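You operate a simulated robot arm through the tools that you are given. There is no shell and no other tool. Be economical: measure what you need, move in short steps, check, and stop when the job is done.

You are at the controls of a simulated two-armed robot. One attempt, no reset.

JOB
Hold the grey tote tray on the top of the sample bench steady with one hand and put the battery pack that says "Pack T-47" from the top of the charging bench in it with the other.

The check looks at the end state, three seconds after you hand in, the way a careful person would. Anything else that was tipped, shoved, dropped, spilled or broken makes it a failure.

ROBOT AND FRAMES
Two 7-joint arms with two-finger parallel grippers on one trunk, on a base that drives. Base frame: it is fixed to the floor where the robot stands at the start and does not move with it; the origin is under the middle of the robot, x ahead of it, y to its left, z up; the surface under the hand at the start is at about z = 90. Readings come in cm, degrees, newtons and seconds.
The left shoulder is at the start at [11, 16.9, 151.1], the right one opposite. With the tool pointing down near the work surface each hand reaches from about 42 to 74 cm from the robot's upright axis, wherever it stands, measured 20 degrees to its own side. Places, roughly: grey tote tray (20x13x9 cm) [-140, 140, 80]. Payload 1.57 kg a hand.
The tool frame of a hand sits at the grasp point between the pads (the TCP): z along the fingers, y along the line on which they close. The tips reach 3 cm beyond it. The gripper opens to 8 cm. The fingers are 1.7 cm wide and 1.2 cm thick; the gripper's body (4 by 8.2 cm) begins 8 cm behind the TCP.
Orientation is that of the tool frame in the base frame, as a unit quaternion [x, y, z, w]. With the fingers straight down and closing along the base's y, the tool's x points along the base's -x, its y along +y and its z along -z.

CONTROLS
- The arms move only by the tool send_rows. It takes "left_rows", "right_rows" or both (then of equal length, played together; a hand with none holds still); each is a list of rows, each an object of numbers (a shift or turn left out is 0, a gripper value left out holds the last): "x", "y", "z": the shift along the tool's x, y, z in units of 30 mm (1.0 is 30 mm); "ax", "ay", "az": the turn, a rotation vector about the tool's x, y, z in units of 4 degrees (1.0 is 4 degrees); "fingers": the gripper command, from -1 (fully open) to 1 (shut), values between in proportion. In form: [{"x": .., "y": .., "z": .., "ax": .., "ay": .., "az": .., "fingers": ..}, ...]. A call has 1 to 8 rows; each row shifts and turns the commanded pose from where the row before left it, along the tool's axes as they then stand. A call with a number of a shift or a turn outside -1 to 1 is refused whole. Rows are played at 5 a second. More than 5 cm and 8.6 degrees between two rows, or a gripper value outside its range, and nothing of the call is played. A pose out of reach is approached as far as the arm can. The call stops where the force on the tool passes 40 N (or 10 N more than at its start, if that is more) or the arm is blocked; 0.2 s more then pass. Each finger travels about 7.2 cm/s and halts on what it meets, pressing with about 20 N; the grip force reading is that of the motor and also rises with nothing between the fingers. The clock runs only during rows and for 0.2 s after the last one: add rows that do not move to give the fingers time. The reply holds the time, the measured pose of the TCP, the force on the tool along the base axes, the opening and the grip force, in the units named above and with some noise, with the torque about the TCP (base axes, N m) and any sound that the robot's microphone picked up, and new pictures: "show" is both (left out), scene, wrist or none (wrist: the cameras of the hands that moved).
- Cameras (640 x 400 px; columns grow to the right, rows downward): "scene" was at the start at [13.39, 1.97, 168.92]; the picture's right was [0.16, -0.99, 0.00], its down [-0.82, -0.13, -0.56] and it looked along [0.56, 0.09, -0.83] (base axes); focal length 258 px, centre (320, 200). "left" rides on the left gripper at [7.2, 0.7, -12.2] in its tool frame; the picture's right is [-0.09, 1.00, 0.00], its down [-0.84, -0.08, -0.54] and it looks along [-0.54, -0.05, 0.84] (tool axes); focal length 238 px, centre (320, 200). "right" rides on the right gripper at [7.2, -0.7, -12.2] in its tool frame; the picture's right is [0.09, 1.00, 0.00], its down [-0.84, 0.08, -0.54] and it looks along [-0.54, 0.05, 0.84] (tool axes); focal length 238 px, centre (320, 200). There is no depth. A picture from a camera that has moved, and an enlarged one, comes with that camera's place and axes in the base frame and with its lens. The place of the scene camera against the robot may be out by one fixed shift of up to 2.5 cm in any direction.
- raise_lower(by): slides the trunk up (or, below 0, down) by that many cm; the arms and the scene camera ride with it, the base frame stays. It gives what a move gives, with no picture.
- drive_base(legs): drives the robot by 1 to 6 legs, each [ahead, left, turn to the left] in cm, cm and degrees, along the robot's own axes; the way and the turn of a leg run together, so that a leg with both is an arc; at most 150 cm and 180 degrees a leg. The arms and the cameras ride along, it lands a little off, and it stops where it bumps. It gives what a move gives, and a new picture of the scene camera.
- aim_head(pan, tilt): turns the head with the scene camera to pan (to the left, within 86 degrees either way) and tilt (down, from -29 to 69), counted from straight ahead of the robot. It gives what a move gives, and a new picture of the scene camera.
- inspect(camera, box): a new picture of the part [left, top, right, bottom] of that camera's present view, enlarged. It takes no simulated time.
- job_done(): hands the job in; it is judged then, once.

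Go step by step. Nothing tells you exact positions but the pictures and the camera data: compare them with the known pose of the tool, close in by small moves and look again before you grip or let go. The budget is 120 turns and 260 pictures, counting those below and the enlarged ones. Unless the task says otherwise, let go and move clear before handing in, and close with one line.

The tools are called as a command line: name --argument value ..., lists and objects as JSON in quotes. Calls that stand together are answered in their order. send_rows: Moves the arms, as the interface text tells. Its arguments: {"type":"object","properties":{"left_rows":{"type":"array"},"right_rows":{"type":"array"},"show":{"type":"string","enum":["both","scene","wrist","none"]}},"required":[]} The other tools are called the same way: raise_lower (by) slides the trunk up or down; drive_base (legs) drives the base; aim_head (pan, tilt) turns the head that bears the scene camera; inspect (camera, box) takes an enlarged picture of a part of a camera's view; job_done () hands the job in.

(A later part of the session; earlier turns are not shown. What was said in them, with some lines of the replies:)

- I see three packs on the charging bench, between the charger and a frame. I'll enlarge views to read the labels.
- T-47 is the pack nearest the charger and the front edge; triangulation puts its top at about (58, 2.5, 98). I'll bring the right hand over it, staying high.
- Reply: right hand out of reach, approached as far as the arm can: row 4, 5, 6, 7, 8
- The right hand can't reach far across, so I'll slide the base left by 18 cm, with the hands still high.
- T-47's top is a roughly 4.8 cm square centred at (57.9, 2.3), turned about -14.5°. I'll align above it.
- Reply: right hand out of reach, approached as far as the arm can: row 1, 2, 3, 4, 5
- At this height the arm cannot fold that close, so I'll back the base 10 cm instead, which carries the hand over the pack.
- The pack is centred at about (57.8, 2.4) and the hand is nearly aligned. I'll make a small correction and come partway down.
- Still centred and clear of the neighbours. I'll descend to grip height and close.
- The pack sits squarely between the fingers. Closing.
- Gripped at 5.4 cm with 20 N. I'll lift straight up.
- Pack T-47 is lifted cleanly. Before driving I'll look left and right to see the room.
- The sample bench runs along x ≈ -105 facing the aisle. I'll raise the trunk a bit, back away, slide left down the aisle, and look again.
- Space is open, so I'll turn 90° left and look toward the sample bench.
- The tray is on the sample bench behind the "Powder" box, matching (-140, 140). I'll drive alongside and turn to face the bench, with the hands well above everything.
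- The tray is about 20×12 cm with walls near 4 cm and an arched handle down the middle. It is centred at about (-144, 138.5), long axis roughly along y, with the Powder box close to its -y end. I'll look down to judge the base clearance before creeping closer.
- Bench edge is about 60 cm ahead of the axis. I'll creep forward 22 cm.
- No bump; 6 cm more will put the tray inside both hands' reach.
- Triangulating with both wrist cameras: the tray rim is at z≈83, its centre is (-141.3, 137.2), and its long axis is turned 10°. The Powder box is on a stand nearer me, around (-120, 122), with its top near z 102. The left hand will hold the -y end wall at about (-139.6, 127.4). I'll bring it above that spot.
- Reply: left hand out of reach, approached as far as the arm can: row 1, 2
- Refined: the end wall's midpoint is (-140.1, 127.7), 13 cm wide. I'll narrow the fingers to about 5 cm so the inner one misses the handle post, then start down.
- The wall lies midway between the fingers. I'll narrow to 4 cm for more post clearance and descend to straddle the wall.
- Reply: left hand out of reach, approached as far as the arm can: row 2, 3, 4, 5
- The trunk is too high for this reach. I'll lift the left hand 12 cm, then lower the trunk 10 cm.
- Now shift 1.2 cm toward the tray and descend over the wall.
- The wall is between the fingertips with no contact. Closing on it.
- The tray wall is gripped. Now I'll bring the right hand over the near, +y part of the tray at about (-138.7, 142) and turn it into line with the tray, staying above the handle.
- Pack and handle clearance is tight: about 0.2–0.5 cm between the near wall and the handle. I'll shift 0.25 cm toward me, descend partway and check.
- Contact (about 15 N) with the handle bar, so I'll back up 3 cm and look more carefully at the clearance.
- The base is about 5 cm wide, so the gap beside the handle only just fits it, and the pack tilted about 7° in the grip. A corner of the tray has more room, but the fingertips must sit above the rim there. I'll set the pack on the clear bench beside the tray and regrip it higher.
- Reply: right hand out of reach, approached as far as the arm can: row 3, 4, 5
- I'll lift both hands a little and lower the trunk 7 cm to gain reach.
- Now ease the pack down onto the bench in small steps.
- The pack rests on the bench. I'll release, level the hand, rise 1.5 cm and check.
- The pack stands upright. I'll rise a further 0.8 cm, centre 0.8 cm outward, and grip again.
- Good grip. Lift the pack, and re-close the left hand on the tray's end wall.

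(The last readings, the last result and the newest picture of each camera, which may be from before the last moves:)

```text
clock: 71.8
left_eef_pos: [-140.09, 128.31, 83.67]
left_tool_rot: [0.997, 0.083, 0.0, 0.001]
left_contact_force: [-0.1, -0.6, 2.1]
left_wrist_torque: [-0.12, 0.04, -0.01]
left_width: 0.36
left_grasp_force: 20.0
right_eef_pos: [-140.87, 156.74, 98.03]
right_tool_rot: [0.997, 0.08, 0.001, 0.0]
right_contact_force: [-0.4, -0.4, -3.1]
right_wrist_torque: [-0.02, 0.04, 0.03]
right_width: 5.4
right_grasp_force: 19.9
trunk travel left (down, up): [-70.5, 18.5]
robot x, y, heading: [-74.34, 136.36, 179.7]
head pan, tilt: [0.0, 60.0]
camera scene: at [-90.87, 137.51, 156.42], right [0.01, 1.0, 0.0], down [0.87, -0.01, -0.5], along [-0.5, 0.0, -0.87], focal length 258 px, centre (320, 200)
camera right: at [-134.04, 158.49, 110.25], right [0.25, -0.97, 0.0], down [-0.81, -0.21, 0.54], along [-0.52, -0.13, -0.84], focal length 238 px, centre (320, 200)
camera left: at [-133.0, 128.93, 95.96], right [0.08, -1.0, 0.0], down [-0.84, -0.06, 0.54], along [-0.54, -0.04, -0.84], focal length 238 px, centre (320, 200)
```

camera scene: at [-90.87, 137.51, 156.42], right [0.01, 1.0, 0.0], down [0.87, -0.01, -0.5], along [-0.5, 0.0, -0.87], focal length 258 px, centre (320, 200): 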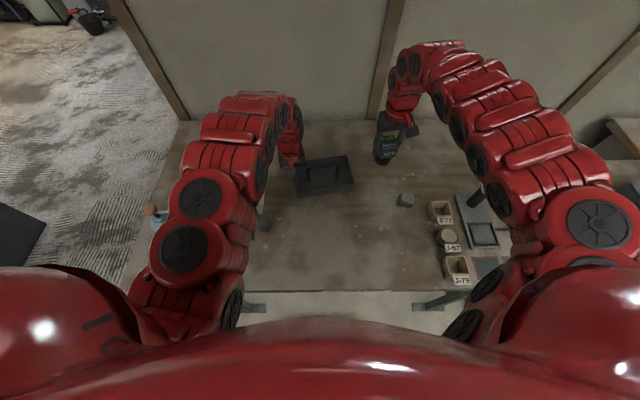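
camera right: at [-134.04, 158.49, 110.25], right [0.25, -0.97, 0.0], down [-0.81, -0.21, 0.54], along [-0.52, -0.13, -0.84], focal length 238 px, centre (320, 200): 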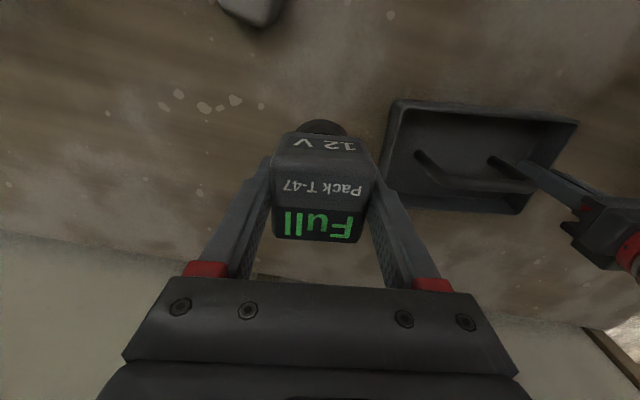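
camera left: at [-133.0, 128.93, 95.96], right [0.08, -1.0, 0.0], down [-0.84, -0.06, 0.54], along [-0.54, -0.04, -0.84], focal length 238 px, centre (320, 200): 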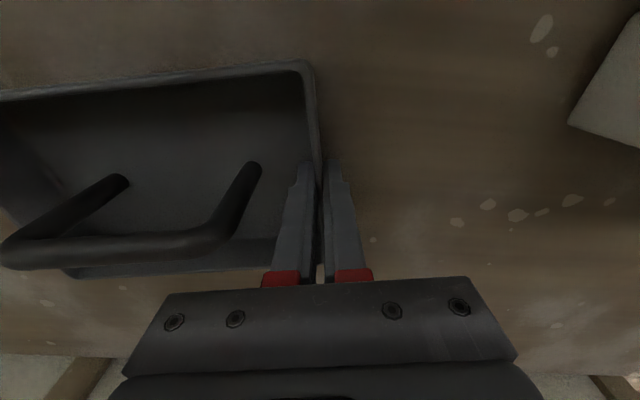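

inspect --camera "right" --box '[370, 80, 590, 220]'

```text
2.86 times, centred on (480, 150) of right
camera zoom: at [-134.04, 158.49, 110.25], right [0.25, -0.97, 0.0], down [-0.81, -0.21, 0.54], along [-0.52, -0.13, -0.84], focal length 681 px, centre (-137, 343)
```

zoom: 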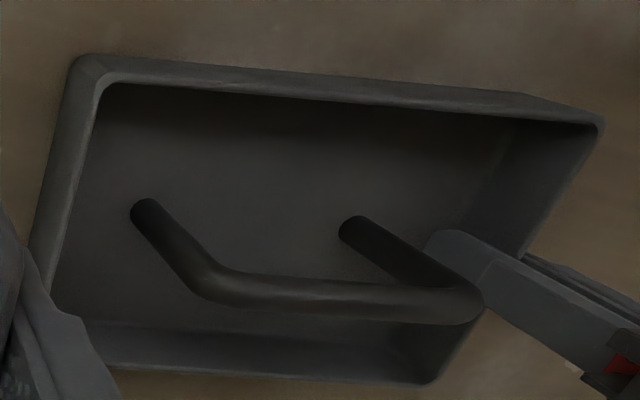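

The near +y inner corner of the tray is at about (-137.5, 148.2) and the handle post at (-142.4, 142.6). I'll aim the pack base at (-139.7, 145) and move above it.

send_rows --right_rows '[{"y": 0.8, "x": -0.036}, {"y": 0.8, "x": -0.036}, {"y": 0.8, "x": -0.036}, {"y": 0.8, "x": -0.036}, {"y": 0.73, "x": -0.036}, {}, {"z": 0.7}, {"z": 0.7}]'

inspect --camera "right" --box '[240, 60, 460, 200]'

inspect --camera "scene" --box '[280, 120, 400, 210]'

inspect --camera "left" --box '[0, 0, 320, 300]'

```text
clock: 73.6
left_eef_pos: [-140.11, 128.19, 83.7]
left_tool_rot: [0.996, 0.084, 0.001, -0.002]
left_contact_force: [0.0, -0.4, 2.8]
left_wrist_torque: [-0.03, -0.14, 0.02]
left_width: 0.36
left_grasp_force: 19.6
right_eef_pos: [-139.58, 145.04, 93.83]
right_tool_rot: [0.997, 0.08, 0.001, -0.001]
right_contact_force: [0.2, 0.4, -2.7]
right_wrist_torque: [0.02, 0.01, 0.02]
right_width: 5.41
right_grasp_force: 20.4
trunk travel left (down, up): [-70.5, 18.5]
robot x, y, heading: [-74.39, 136.48, 179.4]
head pan, tilt: [0.0, 60.0]
camera scene: at [-90.86, 137.47, 156.42], right [0.01, 1.0, 0.0], down [0.87, -0.01, -0.5], along [-0.5, 0.0, -0.87], focal length 258 px, centre (320, 200)
camera right: at [-132.57, 146.83, 106.11], right [0.25, -0.97, 0.0], down [-0.81, -0.21, 0.54], along [-0.53, -0.14, -0.84], focal length 238 px, centre (320, 200)
```

scene: 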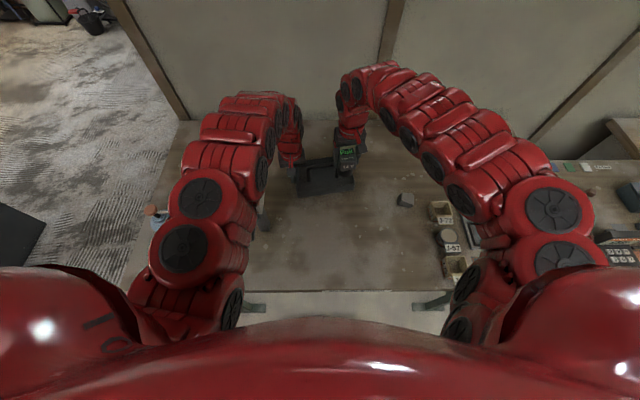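
right: 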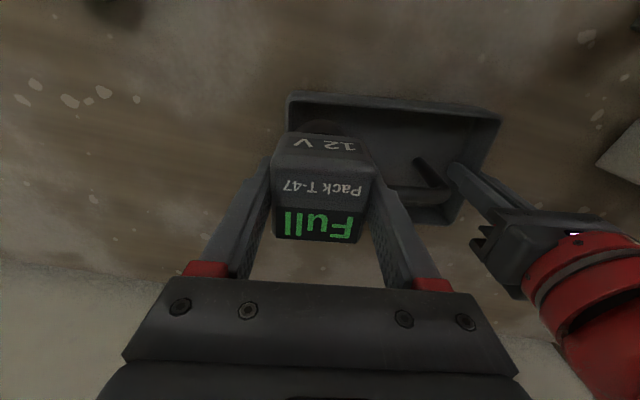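

```text
2.86 times, centred on (350, 130) of right
camera zoom: at [-132.57, 146.83, 106.11], right [0.25, -0.97, 0.0], down [-0.81, -0.21, 0.54], along [-0.53, -0.14, -0.84], focal length 681 px, centre (234, 400)
```

zoom: 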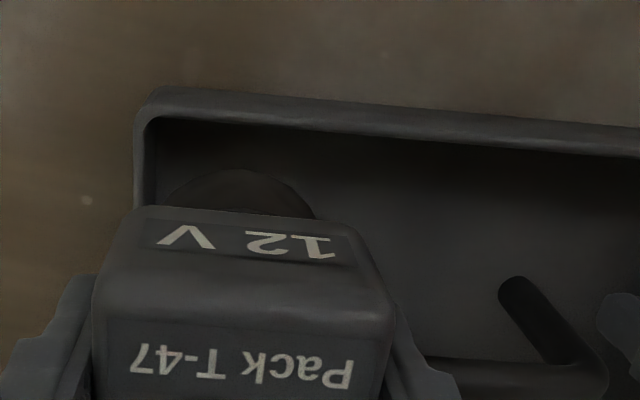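

```text
4.44 times, centred on (340, 165) of scene
camera zoom: at [-90.86, 137.47, 156.42], right [0.01, 1.0, 0.0], down [0.87, -0.01, -0.5], along [-0.5, 0.0, -0.87], focal length 1147 px, centre (231, 356)
```

zoom: 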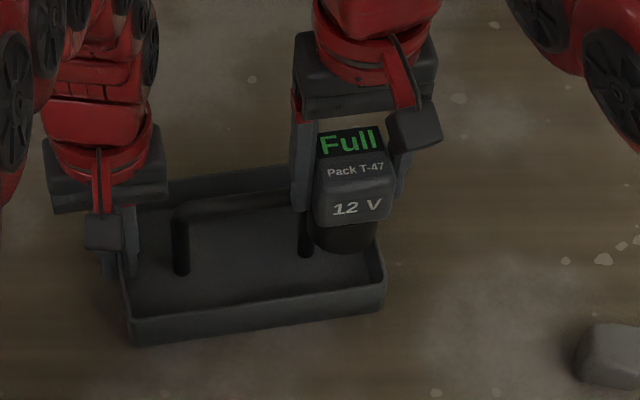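

```text
1.33 times, centred on (160, 150) of left
camera zoom: at [-133.0, 128.9, 95.96], right [0.08, -1.0, 0.0], down [-0.84, -0.06, 0.54], along [-0.54, -0.04, -0.84], focal length 318 px, centre (533, 267)
```

zoom: 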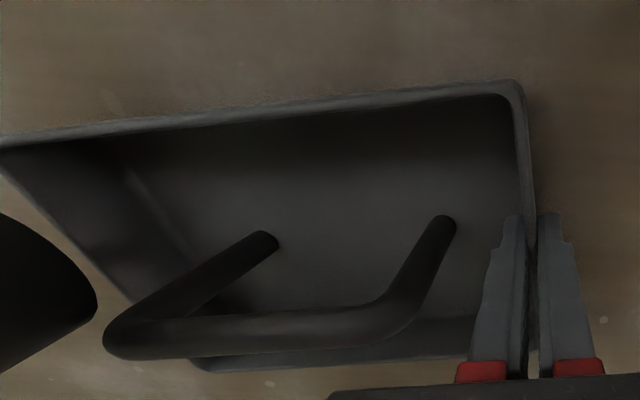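

Margins are about 0.4 cm to both walls and the post. Descending slowly.

send_rows --right_rows '[{"z": 0.5}, {"z": 0.5}, {"z": 0.5}, {"z": 0.4}, {}]' --show "wrist"

```text
clock: 74.8
left_eef_pos: [-140.13, 128.32, 83.77]
left_tool_rot: [0.997, 0.083, 0.0, -0.001]
left_contact_force: [-2.1, -0.9, 1.4]
left_wrist_torque: [-0.07, 0.06, 0.37]
left_width: 0.37
left_grasp_force: 20.1
right_eef_pos: [-139.51, 145.03, 88.13]
right_tool_rot: [0.997, 0.08, 0.0, -0.001]
right_contact_force: [2.4, 0.2, -3.5]
right_wrist_torque: [0.05, -0.03, 0.08]
right_width: 5.39
right_grasp_force: 19.6
trunk travel left (down, up): [-70.5, 18.5]
robot x, y, heading: [-74.34, 136.41, 179.5]
head pan, tilt: [0.0, 60.0]
camera right: at [-132.56, 146.78, 100.41], right [0.25, -0.97, 0.0], down [-0.81, -0.21, 0.54], along [-0.52, -0.13, -0.84], focal length 238 px, centre (320, 200)
```

right: 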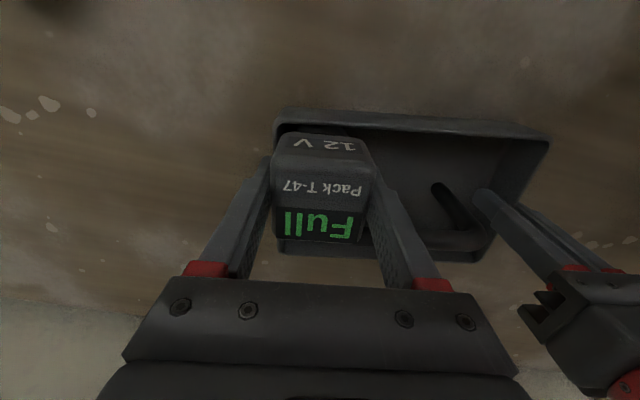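

A light 2.4 N sideways touch from the handle side; I'll nudge 1.5 mm toward me and keep easing down.

send_rows --right_rows '[{"x": 0.05}, {"z": 0.15}, {"z": 0.12}, {"z": 0.1}, {}]' --show "none"

```text
clock: 76.0
left_eef_pos: [-140.15, 128.26, 83.75]
left_tool_rot: [0.996, 0.084, 0.0, -0.001]
left_contact_force: [-0.3, -1.2, 1.2]
left_wrist_torque: [-0.14, 0.2, 0.14]
left_width: 0.4
left_grasp_force: 19.5
right_eef_pos: [-139.38, 145.0, 87.01]
right_tool_rot: [0.997, 0.079, 0.001, 0.0]
right_contact_force: [-0.3, 0.8, -3.3]
right_wrist_torque: [0.0, 0.0, -0.01]
right_width: 5.37
right_grasp_force: 19.5
trunk travel left (down, up): [-70.5, 18.5]
robot x, y, heading: [-74.17, 136.72, 179.5]
head pan, tilt: [0.0, 60.0]
```

send_rows --right_rows '[{"z": 0.08}, {"z": 0.08}, {}]' --show "none"

```text
clock: 76.9
left_eef_pos: [-140.02, 128.17, 84.03]
left_tool_rot: [0.996, 0.084, -0.002, -0.002]
left_contact_force: [-5.4, 1.4, -1.9]
left_wrist_torque: [-0.47, -0.5, 0.24]
left_width: 0.38
left_grasp_force: 20.4
right_eef_pos: [-139.38, 145.12, 87.0]
right_tool_rot: [0.997, 0.079, -0.003, -0.001]
right_contact_force: [10.0, -1.9, 22.5]
right_wrist_torque: [0.62, -0.04, 0.32]
right_width: 5.39
right_grasp_force: 20.1
trunk travel left (down, up): [-70.5, 18.5]
robot x, y, heading: [-74.33, 136.18, 179.9]
head pan, tilt: [0.0, 60.0]
stopped in row 3 (right hand): the force on the tool passed its limit at 41 N (the readings are from after the stop); the commanded pose is now the measured one
```

Firm contact at the expected floor height. I'll look before releasing.

inspect --camera "right" --box '[240, 80, 400, 180]'

inspect --camera "scene" --box '[290, 130, 380, 200]'

inspect --camera "left" --box '[0, 0, 400, 300]'

```text
4.00 times, centred on (320, 130) of right
camera zoom: at [-132.33, 146.77, 99.21], right [0.25, -0.97, 0.0], down [-0.81, -0.21, 0.55], along [-0.53, -0.13, -0.84], focal length 953 px, centre (320, 480)
```

zoom: 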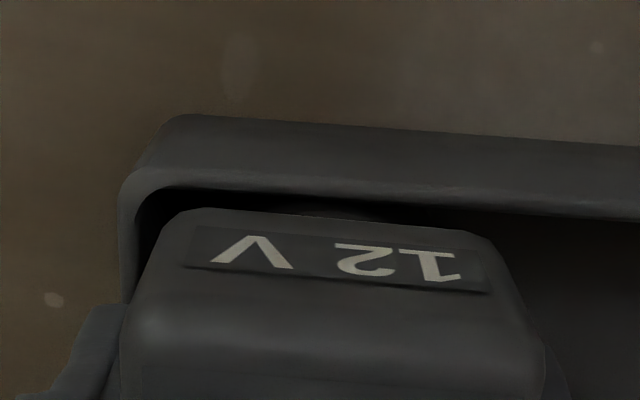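

```text
5.71 times, centred on (335, 165) of scene
camera zoom: at [-90.52, 137.4, 156.45], right [0.01, 1.0, 0.0], down [0.86, -0.01, -0.5], along [-0.5, 0.0, -0.86], focal length 1474 px, centre (234, 400)
```

zoom: 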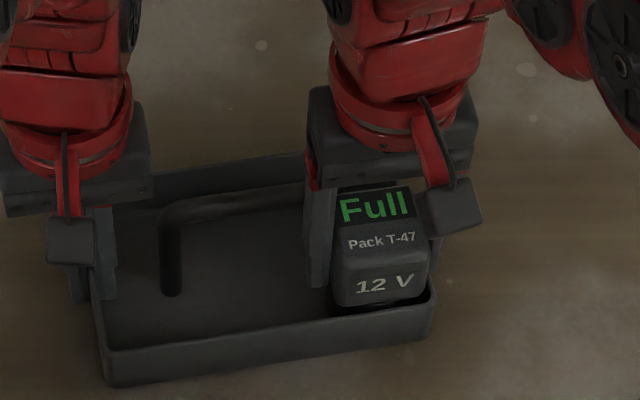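

```text
1.33 times, centred on (200, 150) of left
camera zoom: at [-132.83, 128.89, 96.09], right [0.08, -1.0, 0.0], down [-0.84, -0.06, 0.54], along [-0.54, -0.04, -0.84], focal length 318 px, centre (480, 267)
```

zoom: 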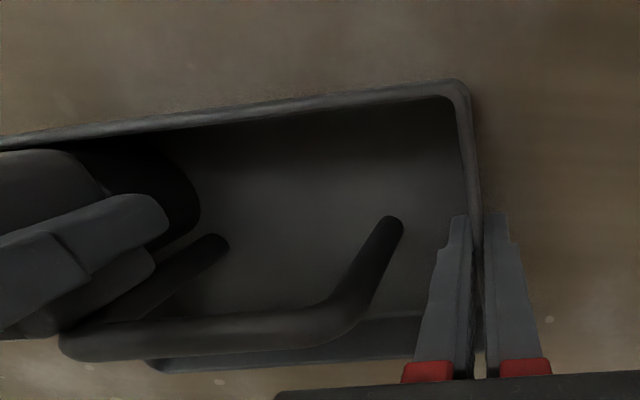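

The pack is seated in the corner, upright. I'll relieve the pressure slightly, open, and check.

send_rows --right_rows '[{"z": -0.06}, {}, {"fingers": 0.0}, {"fingers": -0.5}, {"fingers": -0.7}, {}]' --show "wrist"

```text
clock: 78.3
left_eef_pos: [-140.04, 128.22, 83.84]
left_tool_rot: [0.997, 0.083, -0.001, -0.001]
left_contact_force: [1.2, 4.1, -0.4]
left_wrist_torque: [-0.22, 0.07, 0.26]
left_width: 0.36
left_grasp_force: 20.2
right_eef_pos: [-139.6, 145.09, 86.85]
right_tool_rot: [0.997, 0.079, -0.003, 0.0]
right_contact_force: [0.6, -4.4, 9.1]
right_wrist_torque: [0.24, 0.02, -0.04]
right_width: 6.45
right_grasp_force: 0.0
trunk travel left (down, up): [-70.5, 18.5]
robot x, y, heading: [-74.51, 136.0, 179.8]
head pan, tilt: [0.0, 60.0]
camera right: at [-132.46, 146.8, 99.23], right [0.25, -0.97, 0.0], down [-0.81, -0.21, 0.55], along [-0.53, -0.13, -0.84], focal length 238 px, centre (320, 200)
```

right: 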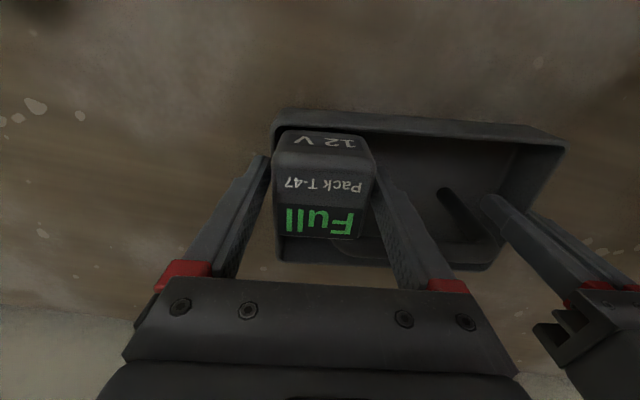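

Released; a fingertip is resting on the rim. Lifting straight up.

send_rows --right_rows '[{"z": -0.15}, {"z": -0.3}, {"z": -0.5}, {}]' --show "wrist"

inspect --camera "scene" --box '[290, 130, 380, 200]'

```text
clock: 79.3
left_eef_pos: [-140.12, 128.37, 83.76]
left_tool_rot: [0.997, 0.083, -0.001, -0.001]
left_contact_force: [-1.4, -1.1, 1.1]
left_wrist_torque: [-0.12, 0.0, 0.19]
left_width: 0.35
left_grasp_force: 20.0
right_eef_pos: [-139.49, 145.02, 89.68]
right_tool_rot: [0.997, 0.079, -0.002, 0.0]
right_contact_force: [-0.1, -0.4, 0.5]
right_wrist_torque: [-0.03, 0.02, -0.04]
right_width: 6.8
right_grasp_force: 0.0
trunk travel left (down, up): [-70.5, 18.5]
robot x, y, heading: [-74.22, 136.45, 179.4]
head pan, tilt: [0.0, 60.0]
camera right: at [-132.46, 146.78, 101.97], right [0.25, -0.97, 0.0], down [-0.81, -0.21, 0.55], along [-0.53, -0.13, -0.84], focal length 238 px, centre (320, 200)
```

right: 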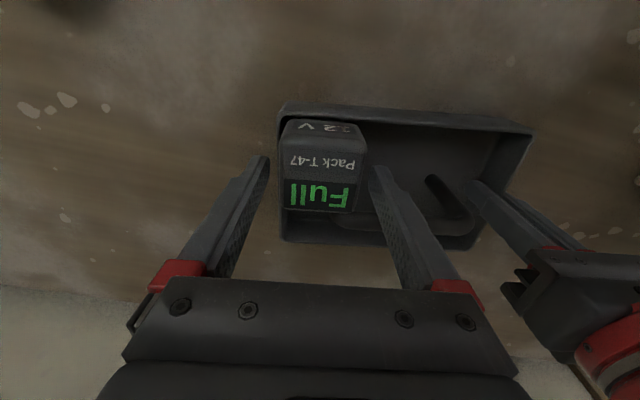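

```text
5.71 times, centred on (335, 165) of scene
camera zoom: at [-90.86, 137.46, 156.42], right [0.01, 1.0, 0.0], down [0.87, -0.01, -0.5], along [-0.5, 0.0, -0.87], focal length 1474 px, centre (234, 400)
```

zoom: 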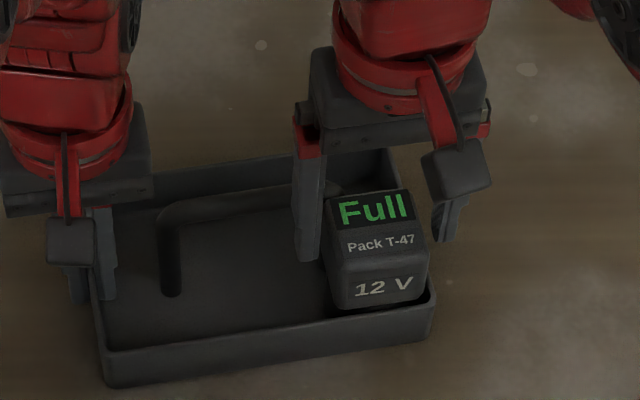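

The pack stands upright in the tray and the right hand is free of it. I'll raise the right hand clear, then open the left.

send_rows --right_rows '[{"z": -0.8}, {"z": -0.8}, {"z": -0.8}, {"z": -0.8}, {}, {}]' --show "none"

send_rows --left_rows '[{"fingers": 0.8}, {"fingers": 0.5}, {"fingers": 0.1}, {}, {}, {"z": -0.4}, {"z": -0.6}, {"z": -0.8}]'

```text
clock: 80.7
left_eef_pos: [-140.15, 128.35, 83.69]
left_tool_rot: [0.996, 0.084, 0.0, -0.001]
left_contact_force: [0.5, -0.6, 1.1]
left_wrist_torque: [-0.14, 0.08, 0.2]
left_width: 0.4
left_grasp_force: 19.9
right_eef_pos: [-139.38, 144.96, 99.31]
right_tool_rot: [0.997, 0.079, -0.002, 0.0]
right_contact_force: [0.5, 0.3, -1.1]
right_wrist_torque: [-0.02, 0.02, -0.03]
right_width: 6.82
right_grasp_force: 0.0
trunk travel left (down, up): [-70.5, 18.5]
robot x, y, heading: [-74.42, 136.68, 179.5]
head pan, tilt: [0.0, 60.0]
```

```text
clock: 82.5
left_eef_pos: [-140.08, 128.31, 89.12]
left_tool_rot: [0.997, 0.082, 0.0, -0.001]
left_contact_force: [0.4, -0.5, 0.7]
left_wrist_torque: [-0.03, 0.01, 0.03]
left_width: 3.61
left_grasp_force: 0.1
right_eef_pos: [-139.33, 144.99, 99.39]
right_tool_rot: [0.997, 0.079, -0.002, -0.001]
right_contact_force: [-0.1, 0.0, 0.3]
right_wrist_torque: [-0.02, 0.01, 0.02]
right_width: 6.77
right_grasp_force: 0.1
trunk travel left (down, up): [-70.5, 18.5]
robot x, y, heading: [-74.42, 136.5, 179.5]
head pan, tilt: [0.0, 60.0]
camera scene: at [-90.79, 137.47, 156.43], right [0.01, 1.0, 0.0], down [0.87, -0.01, -0.5], along [-0.5, 0.0, -0.87], focal length 258 px, centre (320, 200)
camera left: at [-132.92, 128.87, 101.33], right [0.07, -1.0, 0.0], down [-0.84, -0.06, 0.54], along [-0.54, -0.04, -0.84], focal length 238 px, centre (320, 200)
```

scene: 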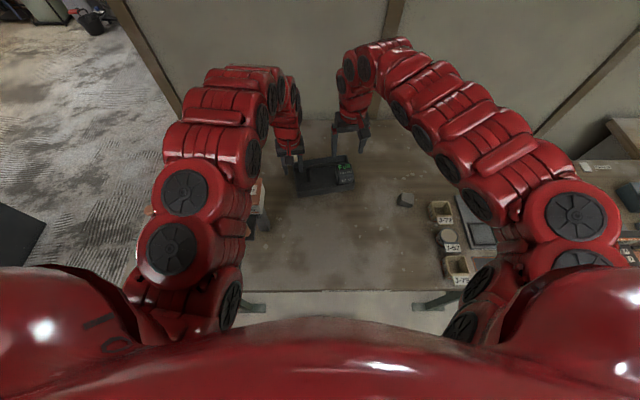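
left: 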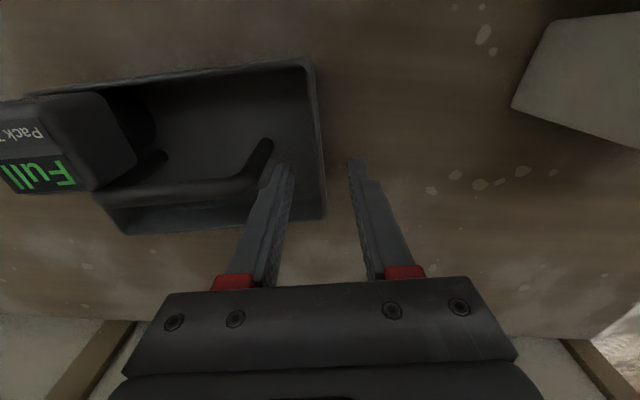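

Both released. I'll raise the left hand well clear and take a final look.

send_rows --left_rows '[{"z": -0.8}, {"z": -0.8}, {"z": -0.8}, {"z": -0.8}, {}, {}]'

inspect --camera "scene" --box '[230, 130, 420, 250]'

```text
clock: 83.9
left_eef_pos: [-140.01, 128.39, 98.64]
left_tool_rot: [0.996, 0.084, 0.0, 0.001]
left_contact_force: [-1.1, 0.3, 0.2]
left_wrist_torque: [-0.04, -0.02, 0.03]
left_width: 3.58
left_grasp_force: 0.1
right_eef_pos: [-139.44, 145.03, 99.32]
right_tool_rot: [0.997, 0.079, -0.001, 0.0]
right_contact_force: [-0.3, 0.7, -0.5]
right_wrist_torque: [0.01, -0.02, -0.04]
right_width: 6.81
right_grasp_force: 0.0
trunk travel left (down, up): [-70.5, 18.5]
robot x, y, heading: [-74.38, 136.19, 179.8]
head pan, tilt: [0.0, 60.0]
camera scene: at [-90.82, 137.61, 156.42], right [0.01, 1.0, 0.0], down [0.87, -0.01, -0.5], along [-0.5, 0.0, -0.87], focal length 258 px, centre (320, 200)
camera left: at [-132.93, 128.97, 110.9], right [0.07, -1.0, 0.0], down [-0.84, -0.06, 0.54], along [-0.54, -0.04, -0.84], focal length 238 px, centre (320, 200)
```

scene: 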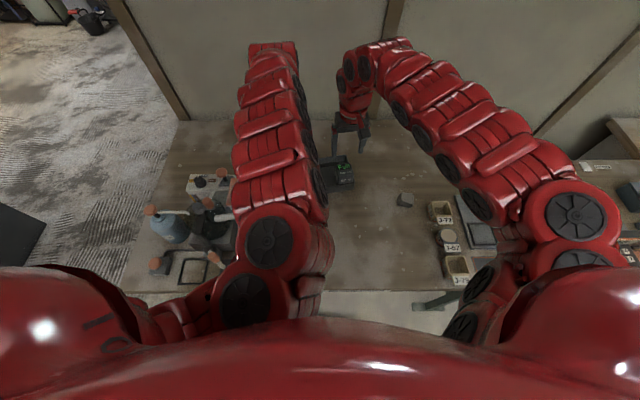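
left: 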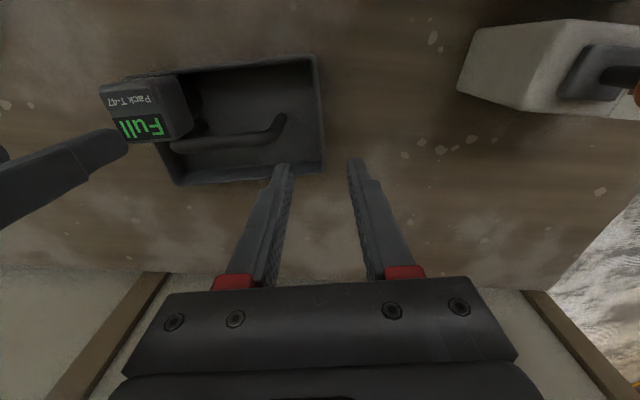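

```text
3.33 times, centred on (325, 190) of scene
camera zoom: at [-90.82, 137.61, 156.42], right [0.01, 1.0, 0.0], down [0.87, -0.01, -0.5], along [-0.5, 0.0, -0.87], focal length 860 px, centre (303, 233)
```

zoom: 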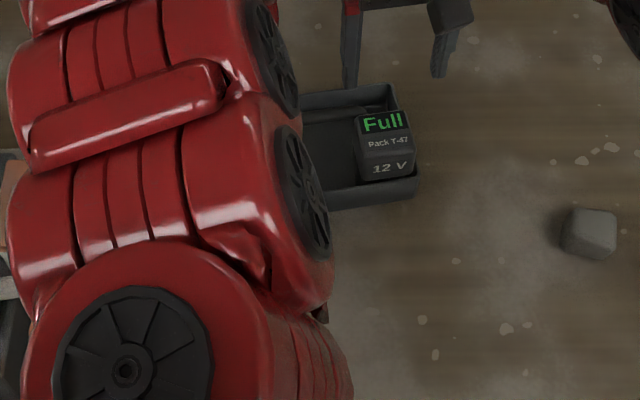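

The pack is upright in the tray. I'll raise the trunk to clear everything and confirm that the Powder box is undisturbed.

raise_lower --by 16

drive_base --legs '[[-25, 0, 0]]'

aim_head --pan 0 --tilt 50

inspect --camera "left" --box '[0, 0, 640, 400]'

```text
clock: 85.8
left_eef_pos: [-140.08, 128.34, 114.78]
left_tool_rot: [0.996, 0.084, 0.0, -0.001]
left_contact_force: [0.2, 0.4, -0.3]
left_wrist_torque: [-0.01, -0.04, 0.01]
left_width: 3.6
left_grasp_force: 0.1
right_eef_pos: [-139.29, 144.96, 115.35]
right_tool_rot: [0.997, 0.08, -0.001, -0.001]
right_contact_force: [-0.4, 0.5, -0.3]
right_wrist_torque: [0.02, 0.03, -0.03]
right_width: 6.78
right_grasp_force: 0.0
trunk travel left (down, up): [-86.5, 2.5]
robot x, y, heading: [-74.4, 136.89, 179.5]
head pan, tilt: [0.0, 60.0]
```

```text
clock: 87.6
left_eef_pos: [-115.04, 127.98, 114.62]
left_tool_rot: [0.997, 0.083, 0.001, -0.001]
left_contact_force: [-0.3, -0.4, 0.1]
left_wrist_torque: [-0.01, -0.01, 0.02]
left_width: 3.59
left_grasp_force: 0.0
right_eef_pos: [-114.44, 144.77, 115.31]
right_tool_rot: [0.997, 0.08, -0.001, 0.0]
right_contact_force: [0.1, -0.5, -0.5]
right_wrist_torque: [0.01, -0.01, 0.0]
right_width: 6.81
right_grasp_force: 0.0
trunk travel left (down, up): [-86.5, 2.5]
robot x, y, heading: [-49.59, 136.66, 179.5]
head pan, tilt: [0.0, 60.0]
camera scene: at [-65.85, 137.29, 172.4], right [0.01, 1.0, 0.0], down [0.87, -0.01, -0.5], along [-0.5, 0.0, -0.87], focal length 258 px, centre (320, 200)
```

scene: 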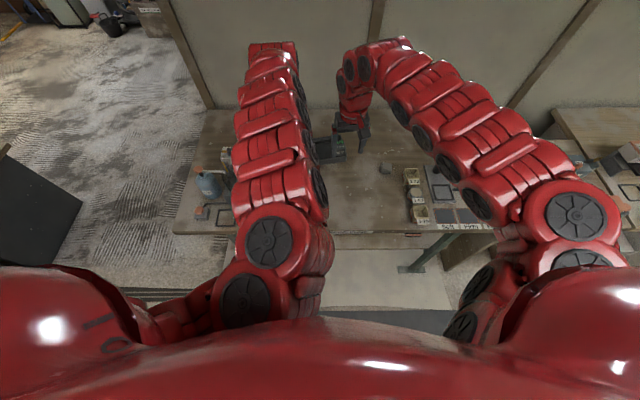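

```text
clock: 88.3
left_eef_pos: [-114.81, 128.06, 114.76]
left_tool_rot: [0.996, 0.084, 0.0, 0.0]
left_contact_force: [0.7, 0.5, 0.3]
left_wrist_torque: [0.01, 0.0, 0.0]
left_width: 3.62
left_grasp_force: 0.1
right_eef_pos: [-114.05, 144.77, 115.4]
right_tool_rot: [0.997, 0.08, -0.002, -0.001]
right_contact_force: [-0.2, 0.0, 0.5]
right_wrist_torque: [0.01, -0.01, 0.01]
right_width: 6.83
right_grasp_force: 0.1
trunk travel left (down, up): [-86.5, 2.5]
robot x, y, heading: [-49.19, 136.43, 179.7]
head pan, tilt: [0.0, 50.0]
camera scene: at [-66.59, 137.29, 173.68], right [0.01, 1.0, 0.0], down [0.77, -0.01, -0.64], along [-0.64, 0.0, -0.77], focal length 258 px, centre (320, 200)
```

scene: 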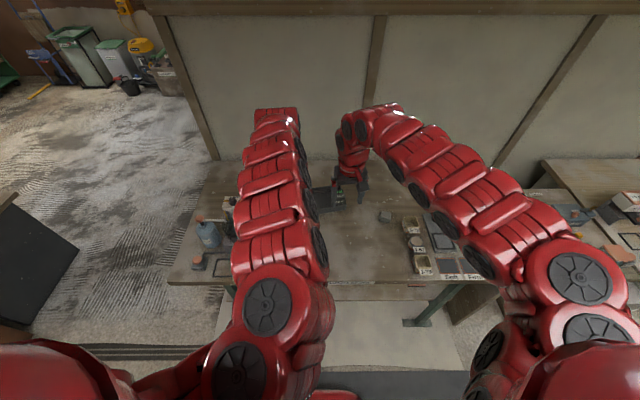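

```text
1.00 times, centred on (320, 200) of left (not enlarged: the box is as wide or as high as the picture)
camera zoom: at [-107.69, 128.64, 126.92], right [0.08, -1.0, 0.0], down [-0.84, -0.06, 0.54], along [-0.54, -0.04, -0.84], focal length 238 px, centre (320, 200)
```

zoom: 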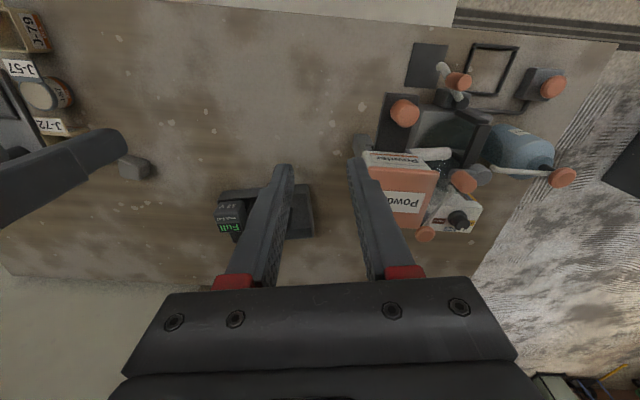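

The pack is upright in the tray, the Powder box and the other items are in place, and both hands are clear.

job_done

```text
The job is handed in.
```

Pack T-47 is standing upright in the grey tote tray on the sample bench. The left hand held the tray while the right hand put the pack in. Both hands are now clear, and the last pictures show nothing else disturbed.
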